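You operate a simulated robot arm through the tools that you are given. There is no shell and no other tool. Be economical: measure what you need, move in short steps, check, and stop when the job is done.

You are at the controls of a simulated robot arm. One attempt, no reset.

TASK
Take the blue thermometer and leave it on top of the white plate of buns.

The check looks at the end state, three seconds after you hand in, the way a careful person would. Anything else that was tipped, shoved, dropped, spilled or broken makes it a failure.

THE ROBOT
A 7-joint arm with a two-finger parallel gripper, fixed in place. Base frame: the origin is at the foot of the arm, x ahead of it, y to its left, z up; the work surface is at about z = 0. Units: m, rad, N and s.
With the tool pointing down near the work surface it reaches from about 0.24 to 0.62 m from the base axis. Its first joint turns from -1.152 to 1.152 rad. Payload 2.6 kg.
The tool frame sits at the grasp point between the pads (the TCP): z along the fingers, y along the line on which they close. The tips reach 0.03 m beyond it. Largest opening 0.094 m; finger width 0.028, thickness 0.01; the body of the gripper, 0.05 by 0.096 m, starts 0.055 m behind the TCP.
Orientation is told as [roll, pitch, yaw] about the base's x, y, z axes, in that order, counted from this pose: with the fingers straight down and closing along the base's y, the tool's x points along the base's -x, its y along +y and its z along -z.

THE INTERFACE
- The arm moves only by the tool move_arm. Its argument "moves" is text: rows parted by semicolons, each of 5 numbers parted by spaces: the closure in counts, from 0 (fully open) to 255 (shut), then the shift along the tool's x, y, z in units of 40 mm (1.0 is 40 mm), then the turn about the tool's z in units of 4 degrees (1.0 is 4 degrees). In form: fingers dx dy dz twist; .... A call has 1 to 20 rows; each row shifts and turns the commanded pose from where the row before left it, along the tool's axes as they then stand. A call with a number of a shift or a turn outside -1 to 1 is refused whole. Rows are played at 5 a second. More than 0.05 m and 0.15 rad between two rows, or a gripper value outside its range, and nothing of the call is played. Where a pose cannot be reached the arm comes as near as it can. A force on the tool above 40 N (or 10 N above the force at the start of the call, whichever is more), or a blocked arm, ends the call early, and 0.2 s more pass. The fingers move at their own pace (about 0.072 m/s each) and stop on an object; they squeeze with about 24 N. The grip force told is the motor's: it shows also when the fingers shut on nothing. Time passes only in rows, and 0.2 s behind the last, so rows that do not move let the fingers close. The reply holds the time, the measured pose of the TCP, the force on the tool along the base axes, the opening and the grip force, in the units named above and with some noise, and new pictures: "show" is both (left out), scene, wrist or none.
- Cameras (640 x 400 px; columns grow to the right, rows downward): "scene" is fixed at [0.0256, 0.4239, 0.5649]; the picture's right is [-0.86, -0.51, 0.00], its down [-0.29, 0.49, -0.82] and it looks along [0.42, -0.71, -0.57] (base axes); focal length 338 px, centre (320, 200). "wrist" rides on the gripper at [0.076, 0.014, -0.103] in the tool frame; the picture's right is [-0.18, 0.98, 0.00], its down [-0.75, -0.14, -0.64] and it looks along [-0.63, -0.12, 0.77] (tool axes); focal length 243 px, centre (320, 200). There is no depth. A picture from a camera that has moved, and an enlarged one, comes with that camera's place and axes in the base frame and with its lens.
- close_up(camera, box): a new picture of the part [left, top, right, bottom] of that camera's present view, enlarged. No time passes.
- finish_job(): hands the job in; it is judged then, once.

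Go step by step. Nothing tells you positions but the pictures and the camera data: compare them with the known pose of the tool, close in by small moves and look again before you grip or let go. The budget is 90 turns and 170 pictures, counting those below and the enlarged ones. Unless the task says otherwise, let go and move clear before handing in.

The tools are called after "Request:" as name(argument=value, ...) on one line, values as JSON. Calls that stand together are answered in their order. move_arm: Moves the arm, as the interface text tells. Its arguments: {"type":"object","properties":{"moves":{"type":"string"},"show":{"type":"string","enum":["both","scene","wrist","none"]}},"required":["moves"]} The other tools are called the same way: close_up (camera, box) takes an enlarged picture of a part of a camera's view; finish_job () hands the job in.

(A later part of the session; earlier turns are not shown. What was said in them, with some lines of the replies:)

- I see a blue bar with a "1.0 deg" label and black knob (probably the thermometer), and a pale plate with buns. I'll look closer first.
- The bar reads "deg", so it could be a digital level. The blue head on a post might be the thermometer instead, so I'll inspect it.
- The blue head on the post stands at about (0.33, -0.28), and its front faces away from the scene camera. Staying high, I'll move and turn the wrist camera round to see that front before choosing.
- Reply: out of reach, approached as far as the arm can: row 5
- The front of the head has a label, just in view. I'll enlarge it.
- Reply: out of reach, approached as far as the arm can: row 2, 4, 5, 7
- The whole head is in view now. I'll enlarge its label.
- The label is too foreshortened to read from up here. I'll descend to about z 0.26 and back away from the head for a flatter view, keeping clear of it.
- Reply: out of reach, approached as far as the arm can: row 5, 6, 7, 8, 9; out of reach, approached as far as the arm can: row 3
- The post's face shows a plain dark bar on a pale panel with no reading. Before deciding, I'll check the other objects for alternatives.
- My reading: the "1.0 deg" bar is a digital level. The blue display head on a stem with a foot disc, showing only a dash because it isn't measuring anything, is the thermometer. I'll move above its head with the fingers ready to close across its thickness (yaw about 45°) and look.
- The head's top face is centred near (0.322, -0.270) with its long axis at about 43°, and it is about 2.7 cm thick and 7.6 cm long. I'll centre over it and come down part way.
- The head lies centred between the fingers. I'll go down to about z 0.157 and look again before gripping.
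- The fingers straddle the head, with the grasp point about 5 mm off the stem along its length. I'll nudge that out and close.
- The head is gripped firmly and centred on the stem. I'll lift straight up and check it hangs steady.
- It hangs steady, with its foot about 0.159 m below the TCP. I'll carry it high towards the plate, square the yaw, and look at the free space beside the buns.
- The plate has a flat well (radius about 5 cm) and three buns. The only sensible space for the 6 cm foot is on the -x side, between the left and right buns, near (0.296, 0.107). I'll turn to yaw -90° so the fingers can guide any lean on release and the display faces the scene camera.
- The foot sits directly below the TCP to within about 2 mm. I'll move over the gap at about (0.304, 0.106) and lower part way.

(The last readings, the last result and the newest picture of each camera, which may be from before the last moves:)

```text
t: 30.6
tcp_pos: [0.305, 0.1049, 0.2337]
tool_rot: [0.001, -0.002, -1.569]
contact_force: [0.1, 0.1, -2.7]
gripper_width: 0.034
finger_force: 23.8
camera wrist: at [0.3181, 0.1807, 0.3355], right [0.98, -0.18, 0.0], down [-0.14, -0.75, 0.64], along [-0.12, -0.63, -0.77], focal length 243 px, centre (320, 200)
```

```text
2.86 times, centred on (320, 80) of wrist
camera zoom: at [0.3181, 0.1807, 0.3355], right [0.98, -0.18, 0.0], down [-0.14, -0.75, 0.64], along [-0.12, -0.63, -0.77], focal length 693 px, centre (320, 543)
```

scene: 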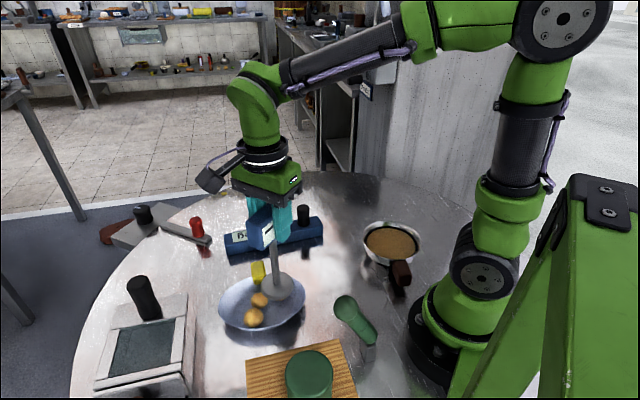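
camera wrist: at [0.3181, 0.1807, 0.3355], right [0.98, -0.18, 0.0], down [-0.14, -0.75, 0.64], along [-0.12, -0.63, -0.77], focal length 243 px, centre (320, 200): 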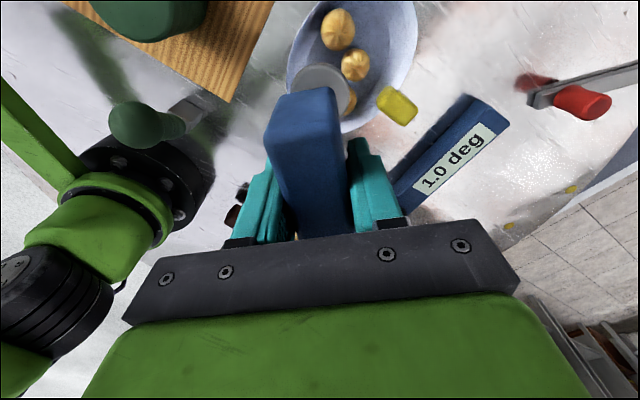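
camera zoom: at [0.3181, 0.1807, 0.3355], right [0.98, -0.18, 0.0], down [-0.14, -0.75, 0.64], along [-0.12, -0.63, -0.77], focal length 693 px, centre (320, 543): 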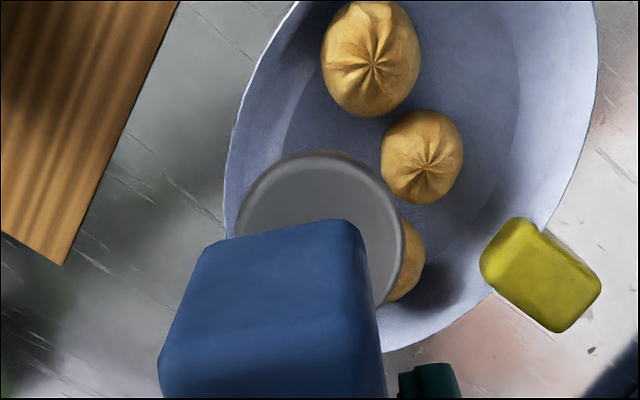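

By the scene camera, the foot will come down in the gap, just clearing the buns and overhanging the flat by a few mm. I'll lower close to the plate and look.

Request:
move_arm(moves="255 0.05 0 0.3 0; 255 0 0 0.3 0; 255 0 0 0.25 0; 255 0 0 0.15 0; 255 0 0 0 0")

Request:
close_up(camera="scene", box=[200, 245, 328, 345])

Request:
close_up(camera="wrist", box=[240, 10, 400, 150])

```text
t: 31.8
tcp_pos: [0.3054, 0.1078, 0.1932]
tool_rot: [0.002, -0.001, -1.568]
contact_force: [0.6, 0.5, -2.4]
gripper_width: 0.0342
finger_force: 24.4
camera wrist: at [0.3177, 0.183, 0.2956], right [0.98, -0.18, 0.0], down [-0.14, -0.75, 0.64], along [-0.12, -0.63, -0.77], focal length 243 px, centre (320, 200)
```

scene: 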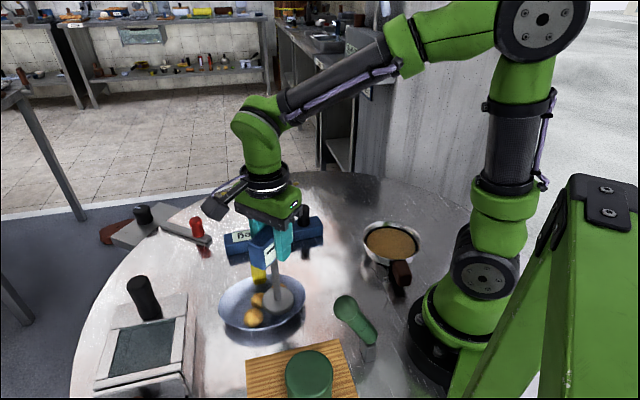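
wrist: 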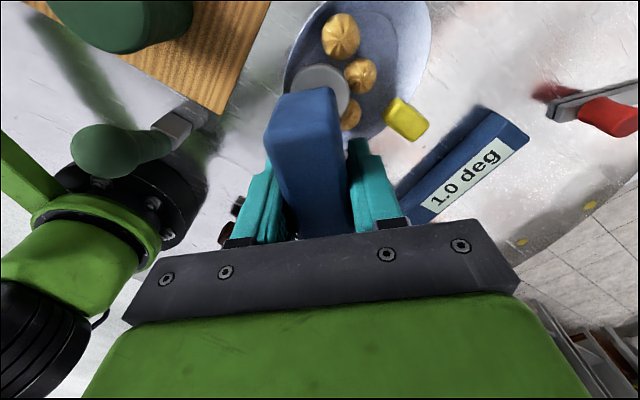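

```text
4.00 times, centred on (264, 295) of scene
camera zoom: at [0.0256, 0.4239, 0.5649], right [-0.86, -0.51, 0.0], down [-0.29, 0.49, -0.82], along [0.42, -0.71, -0.57], focal length 1351 px, centre (544, -180)
```

zoom: 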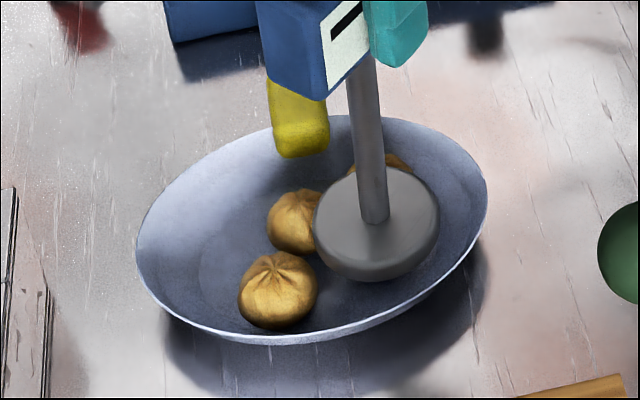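

```text
2.86 times, centred on (320, 80) of wrist
camera zoom: at [0.3177, 0.183, 0.2956], right [0.98, -0.18, 0.0], down [-0.14, -0.75, 0.64], along [-0.12, -0.63, -0.77], focal length 693 px, centre (320, 543)
```

zoom: 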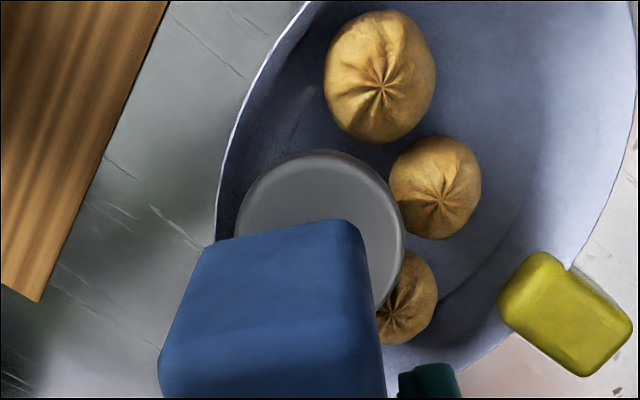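

The foot is below the bun tops without contact. I'll shift 1.5 mm away from the middle bun and lower in small steps, watching the force.

Request:
move_arm(moves="255 0 -0.04 0.08 0; 255 0 0 0.08 0; 255 0 0 0.05 0; 255 0 0 0 0", show="none")

Request:
close_up(camera="scene", box=[200, 245, 328, 345])

Request:
close_up(camera="wrist", box=[240, 10, 400, 150])

```text
t: 32.8
tcp_pos: [0.3055, 0.1083, 0.1865]
tool_rot: [0.003, 0.001, -1.569]
contact_force: [-4.7, -1.4, 20.7]
gripper_width: 0.0344
finger_force: 24.4
```

```text
4.00 times, centred on (264, 295) of scene
camera zoom: at [0.0255, 0.4238, 0.565], right [-0.86, -0.51, 0.0], down [-0.29, 0.49, -0.82], along [0.42, -0.71, -0.57], focal length 1351 px, centre (544, -180)
```

zoom: 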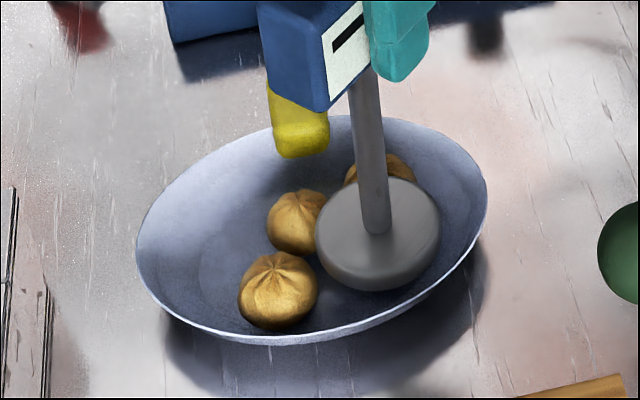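

```text
2.86 times, centred on (320, 80) of wrist
camera zoom: at [0.3169, 0.1836, 0.2882], right [0.98, -0.18, 0.0], down [-0.14, -0.75, 0.64], along [-0.11, -0.63, -0.77], focal length 693 px, centre (320, 543)
```

zoom: 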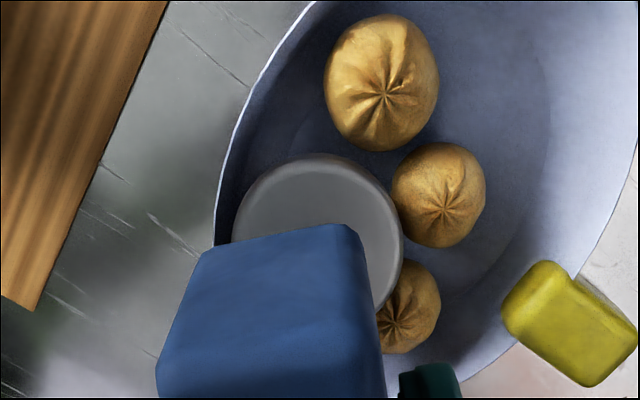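

There was 20 N of contact with a push toward -x, so the foot is touching the middle bun. I'll raise 4 mm, shift 3 mm toward -x, and lower more gently.

Request:
move_arm(moves="255 0 0 -0.15 0; 255 0 -0.08 -0.05 0; 255 0 0 0.0 0; 255 0 0 0.05 0; 255 0 0 0.05 0; 255 0 0 0 0", show="none")

Request:
move_arm(moves="255 0 0 0.04 0; 255 0 0 0 0", show="none")

Request:
close_up(camera="scene", box=[200, 245, 328, 345])

Request:
close_up(camera="wrist", box=[240, 10, 400, 150])

```text
t: 34.2
tcp_pos: [0.3007, 0.1077, 0.1897]
tool_rot: [-0.001, -0.001, -1.57]
contact_force: [0.7, 0.1, -2.6]
gripper_width: 0.0344
finger_force: 24.1
```

```text
t: 34.8
tcp_pos: [0.3011, 0.1074, 0.1878]
tool_rot: [-0.001, -0.001, -1.569]
contact_force: [-0.5, 0.2, -2.6]
gripper_width: 0.0345
finger_force: 24.0
```

```text
4.00 times, centred on (264, 295) of scene
camera zoom: at [0.0256, 0.4239, 0.5649], right [-0.86, -0.51, 0.0], down [-0.29, 0.49, -0.82], along [0.42, -0.71, -0.57], focal length 1351 px, centre (544, -180)
```

zoom: 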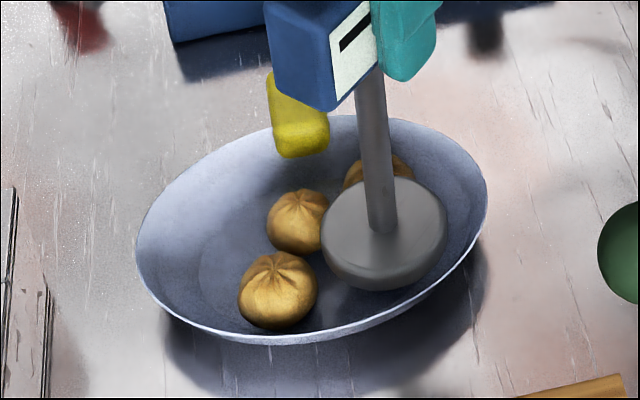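

```text
2.86 times, centred on (320, 80) of wrist
camera zoom: at [0.3137, 0.1834, 0.2898], right [0.98, -0.18, 0.0], down [-0.14, -0.75, 0.64], along [-0.12, -0.63, -0.77], focal length 693 px, centre (320, 543)
```

zoom: 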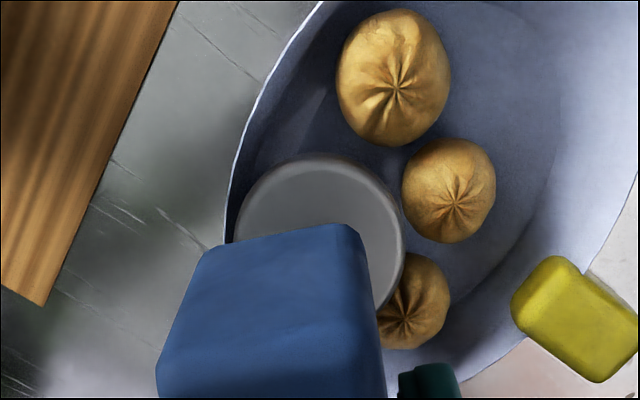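

Clear of contact so far. I'll keep lowering by small steps.

Request:
move_arm(moves="255 0 0 0.04 0; 255 0 0 0 0", show="none")

Request:
move_arm(moves="255 0 0 0.04 0; 255 0 0 0 0", show="none")

Request:
move_arm(moves="255 0 0 0.04 0; 255 0 0 0 0", show="none")

Request:
close_up(camera="scene", box=[200, 245, 328, 345])

```text
t: 35.4
tcp_pos: [0.3013, 0.1073, 0.1868]
tool_rot: [0.0, 0.0, -1.569]
contact_force: [-0.7, -0.7, -2.1]
gripper_width: 0.0343
finger_force: 24.3
```

```text
t: 36.0
tcp_pos: [0.3025, 0.1082, 0.1858]
tool_rot: [0.007, -0.001, -1.569]
contact_force: [-5.0, -1.8, 19.2]
gripper_width: 0.0341
finger_force: 24.2
```

```text
t: 36.6
tcp_pos: [0.3008, 0.1076, 0.1841]
tool_rot: [0.003, 0.001, -1.57]
contact_force: [-1.1, 0.2, 20.3]
gripper_width: 0.0345
finger_force: 24.0
```

```text
4.00 times, centred on (264, 295) of scene
camera zoom: at [0.0256, 0.4238, 0.565], right [-0.86, -0.51, 0.0], down [-0.29, 0.49, -0.82], along [0.42, -0.71, -0.57], focal length 1351 px, centre (544, -180)
```

zoom: 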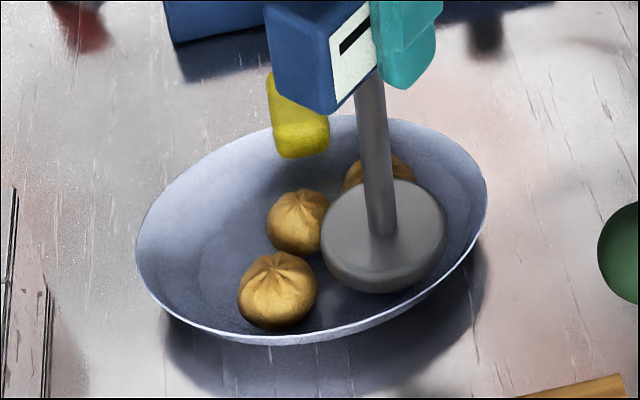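

Contact occurs at the same height in both spots (foot at about z 0.026), so it is standing on the plate's floor. I'll ease the pressure and open the fingers very slightly, so they still guard it while I watch.

Request:
move_arm(moves="255 0 0 -0.03 0; 255 0 0 0 0", show="none")

Request:
move_arm(moves="170 0 0 0 0; 162 0 0 0 0; 158 0 0 0 0; 155 0 0 0 0; 152 0 0 0 0; 150 0 0 0 0; 150 0 0 0 0")

Request:
close_up(camera="scene", box=[200, 205, 328, 345])

Request:
close_up(camera="wrist", box=[220, 20, 420, 260])

```text
t: 37.2
tcp_pos: [0.3005, 0.1077, 0.1842]
tool_rot: [-0.001, 0.001, -1.568]
contact_force: [1.1, 2.7, 3.2]
gripper_width: 0.0344
finger_force: 23.5
```

```text
t: 38.8
tcp_pos: [0.3022, 0.1074, 0.1852]
tool_rot: [0.002, 0.0, -1.568]
contact_force: [-0.8, -0.1, -0.1]
gripper_width: 0.0389
finger_force: 0.1
camera wrist: at [0.3137, 0.1831, 0.2862], right [0.98, -0.18, 0.0], down [-0.14, -0.75, 0.64], along [-0.12, -0.63, -0.77], focal length 243 px, centre (320, 200)
```

scene: 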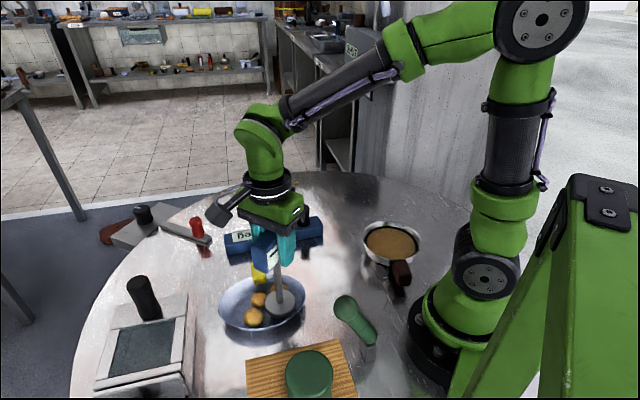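
wrist: 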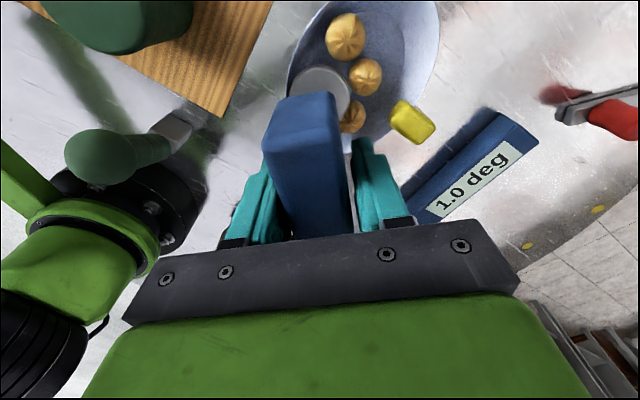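

```text
2.86 times, centred on (264, 275) of scene
camera zoom: at [0.0256, 0.4239, 0.5649], right [-0.86, -0.51, 0.0], down [-0.29, 0.49, -0.82], along [0.42, -0.71, -0.57], focal length 965 px, centre (480, -14)
```

zoom: 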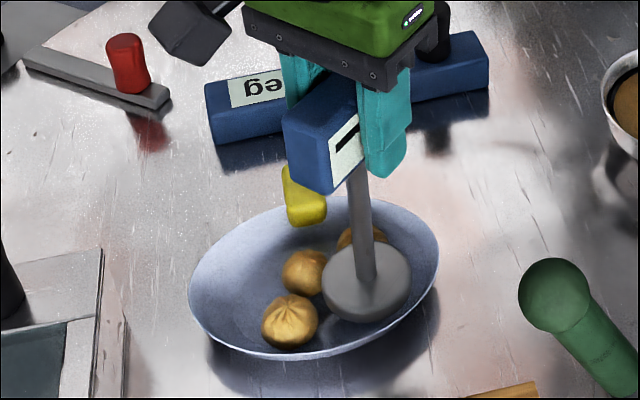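

```text
1.67 times, centred on (320, 140) of wrist
camera zoom: at [0.3137, 0.1831, 0.2862], right [0.98, -0.18, 0.0], down [-0.14, -0.75, 0.64], along [-0.12, -0.63, -0.77], focal length 404 px, centre (320, 300)
```

zoom: 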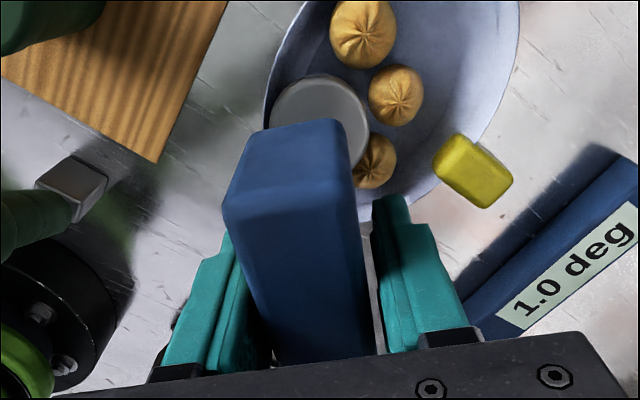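

It stays almost still, with a small gap now at one finger. I'll open further in small steps and watch for any lean.

Request:
move_arm(moves="148 0 0 0 0; 146 0 0 0 0; 144 0 0 0 0; 142 0 0 0 0; 140 0 0 0 0; 138 0 0 0 0; 136 0 0 0 0; 134 0 0 0 0; 134 0 0 0 0", show="none")

Request:
close_up(camera="scene", box=[200, 205, 328, 345])

Request:
close_up(camera="wrist", box=[220, 20, 420, 260])

```text
t: 40.8
tcp_pos: [0.3023, 0.1066, 0.1842]
tool_rot: [0.001, -0.001, -1.567]
contact_force: [-0.5, -1.2, 0.7]
gripper_width: 0.0447
finger_force: 0.0
```

```text
2.86 times, centred on (264, 275) of scene
camera zoom: at [0.0256, 0.4239, 0.5649], right [-0.86, -0.51, 0.0], down [-0.29, 0.49, -0.82], along [0.42, -0.71, -0.57], focal length 965 px, centre (480, -14)
```

zoom: 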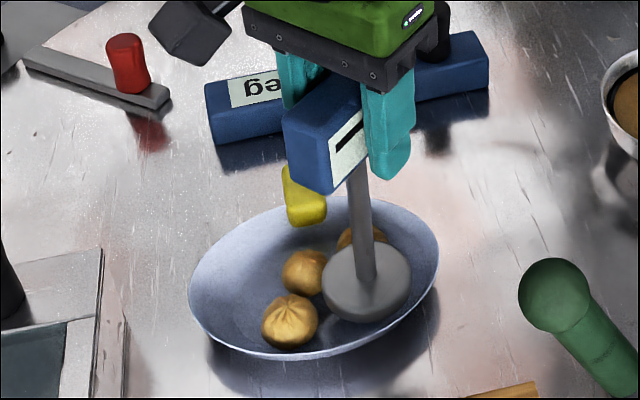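

```text
1.67 times, centred on (320, 140) of wrist
camera zoom: at [0.3137, 0.1831, 0.2862], right [0.98, -0.18, 0.0], down [-0.14, -0.75, 0.64], along [-0.12, -0.63, -0.77], focal length 404 px, centre (320, 300)
```

zoom: 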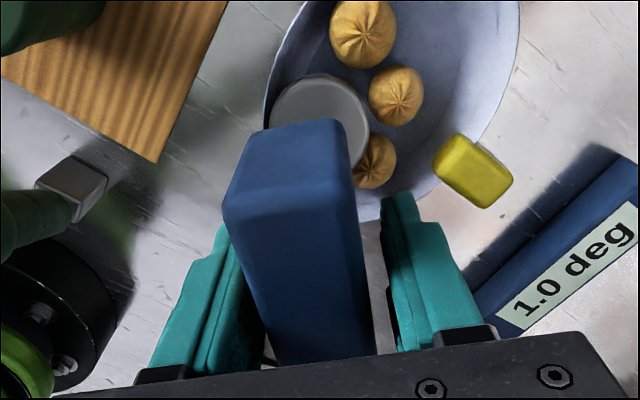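

It stands on its own while the fingers part from it. I'll open fully in steps, then rise straight up.

Request:
move_arm(moves="120 0 0 0 0; 100 0 0 0 0; 80 0 0 0 0; 50 0 0 0 0; 20 0 0 0 0; 10 0 0 0 0", show="wrist")

Request:
close_up(camera="scene", box=[200, 205, 328, 345])

```text
t: 42.2
tcp_pos: [0.3021, 0.1066, 0.1858]
tool_rot: [0.0, 0.001, -1.57]
contact_force: [0.2, -0.3, 0.1]
gripper_width: 0.0905
finger_force: 0.1
camera wrist: at [0.3137, 0.1831, 0.2862], right [0.98, -0.18, 0.0], down [-0.14, -0.75, 0.64], along [-0.12, -0.63, -0.77], focal length 243 px, centre (320, 200)
```

wrist: 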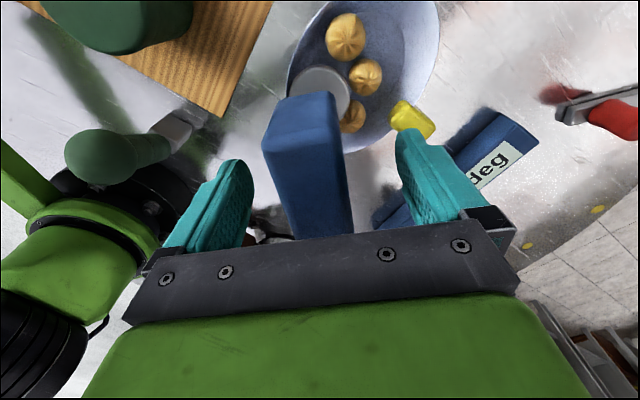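

```text
2.86 times, centred on (264, 275) of scene
camera zoom: at [0.0256, 0.4239, 0.5649], right [-0.86, -0.51, 0.0], down [-0.29, 0.49, -0.82], along [0.42, -0.71, -0.57], focal length 965 px, centre (480, -14)
```

zoom: 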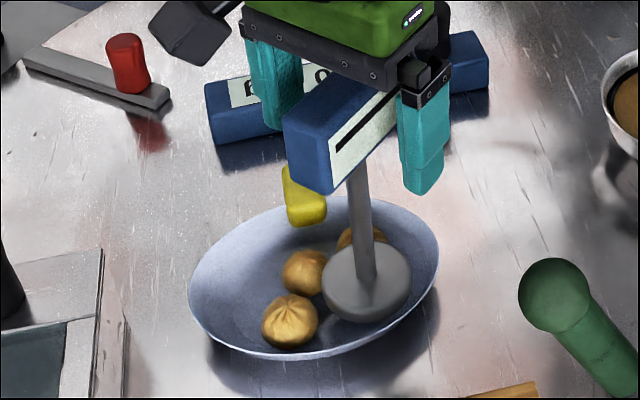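

It stands free and still with the fingers clear on both sides. I'll rise straight up.

Request:
move_arm(moves="10 0 0 -0.3 0; 10 0 0 -0.5 0; 10 0 0 -0.6 0; 10 0 0 -0.7 0; 10 0 0 -0.7 0; 10 0 0 -0.7 0; 10 0 0 0 0; 10 0 0 0 0; 10 0 0 0 0")

Request:
close_up(camera="scene", box=[200, 205, 328, 345])

```text
t: 44.2
tcp_pos: [0.3008, 0.1071, 0.3251]
tool_rot: [0.0, -0.001, -1.569]
contact_force: [0.7, -0.2, 0.4]
gripper_width: 0.0903
finger_force: 0.0
camera wrist: at [0.3135, 0.1832, 0.4261], right [0.98, -0.18, 0.0], down [-0.14, -0.75, 0.64], along [-0.12, -0.63, -0.77], focal length 243 px, centre (320, 200)
```

scene: 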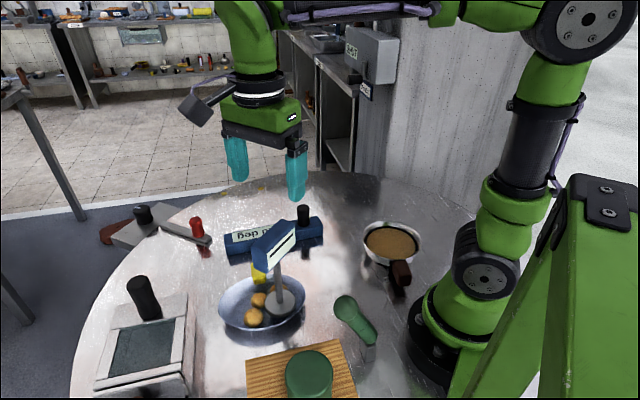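
wrist: 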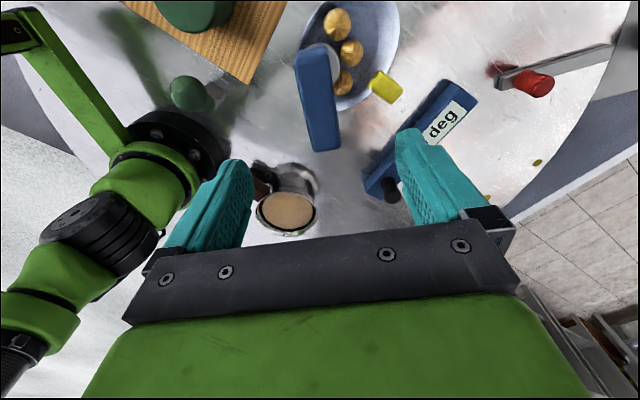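

```text
2.86 times, centred on (264, 275) of scene
camera zoom: at [0.0256, 0.4239, 0.5649], right [-0.86, -0.51, 0.0], down [-0.29, 0.49, -0.82], along [0.42, -0.71, -0.57], focal length 965 px, centre (480, -14)
```

zoom: 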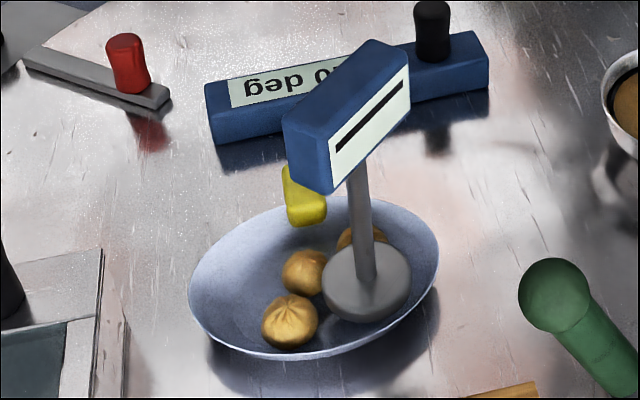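

The thermometer stands steady on the plate beside the buns. Nothing else has moved and the gripper is clear, so I'm handing in.

Request:
finish_job()

```text
The job is handed in.
```

I put the blue display-on-a-stem object on the plate. It is standing upright beside the buns with the gripper clear, and in the last pictures nothing else had moved.

I took that object to be the thermometer and the blue "1.0 deg" bar to be a digital level. I couldn't confirm this: its display showed only a plain dark line, and that didn't change once it was on the plate.
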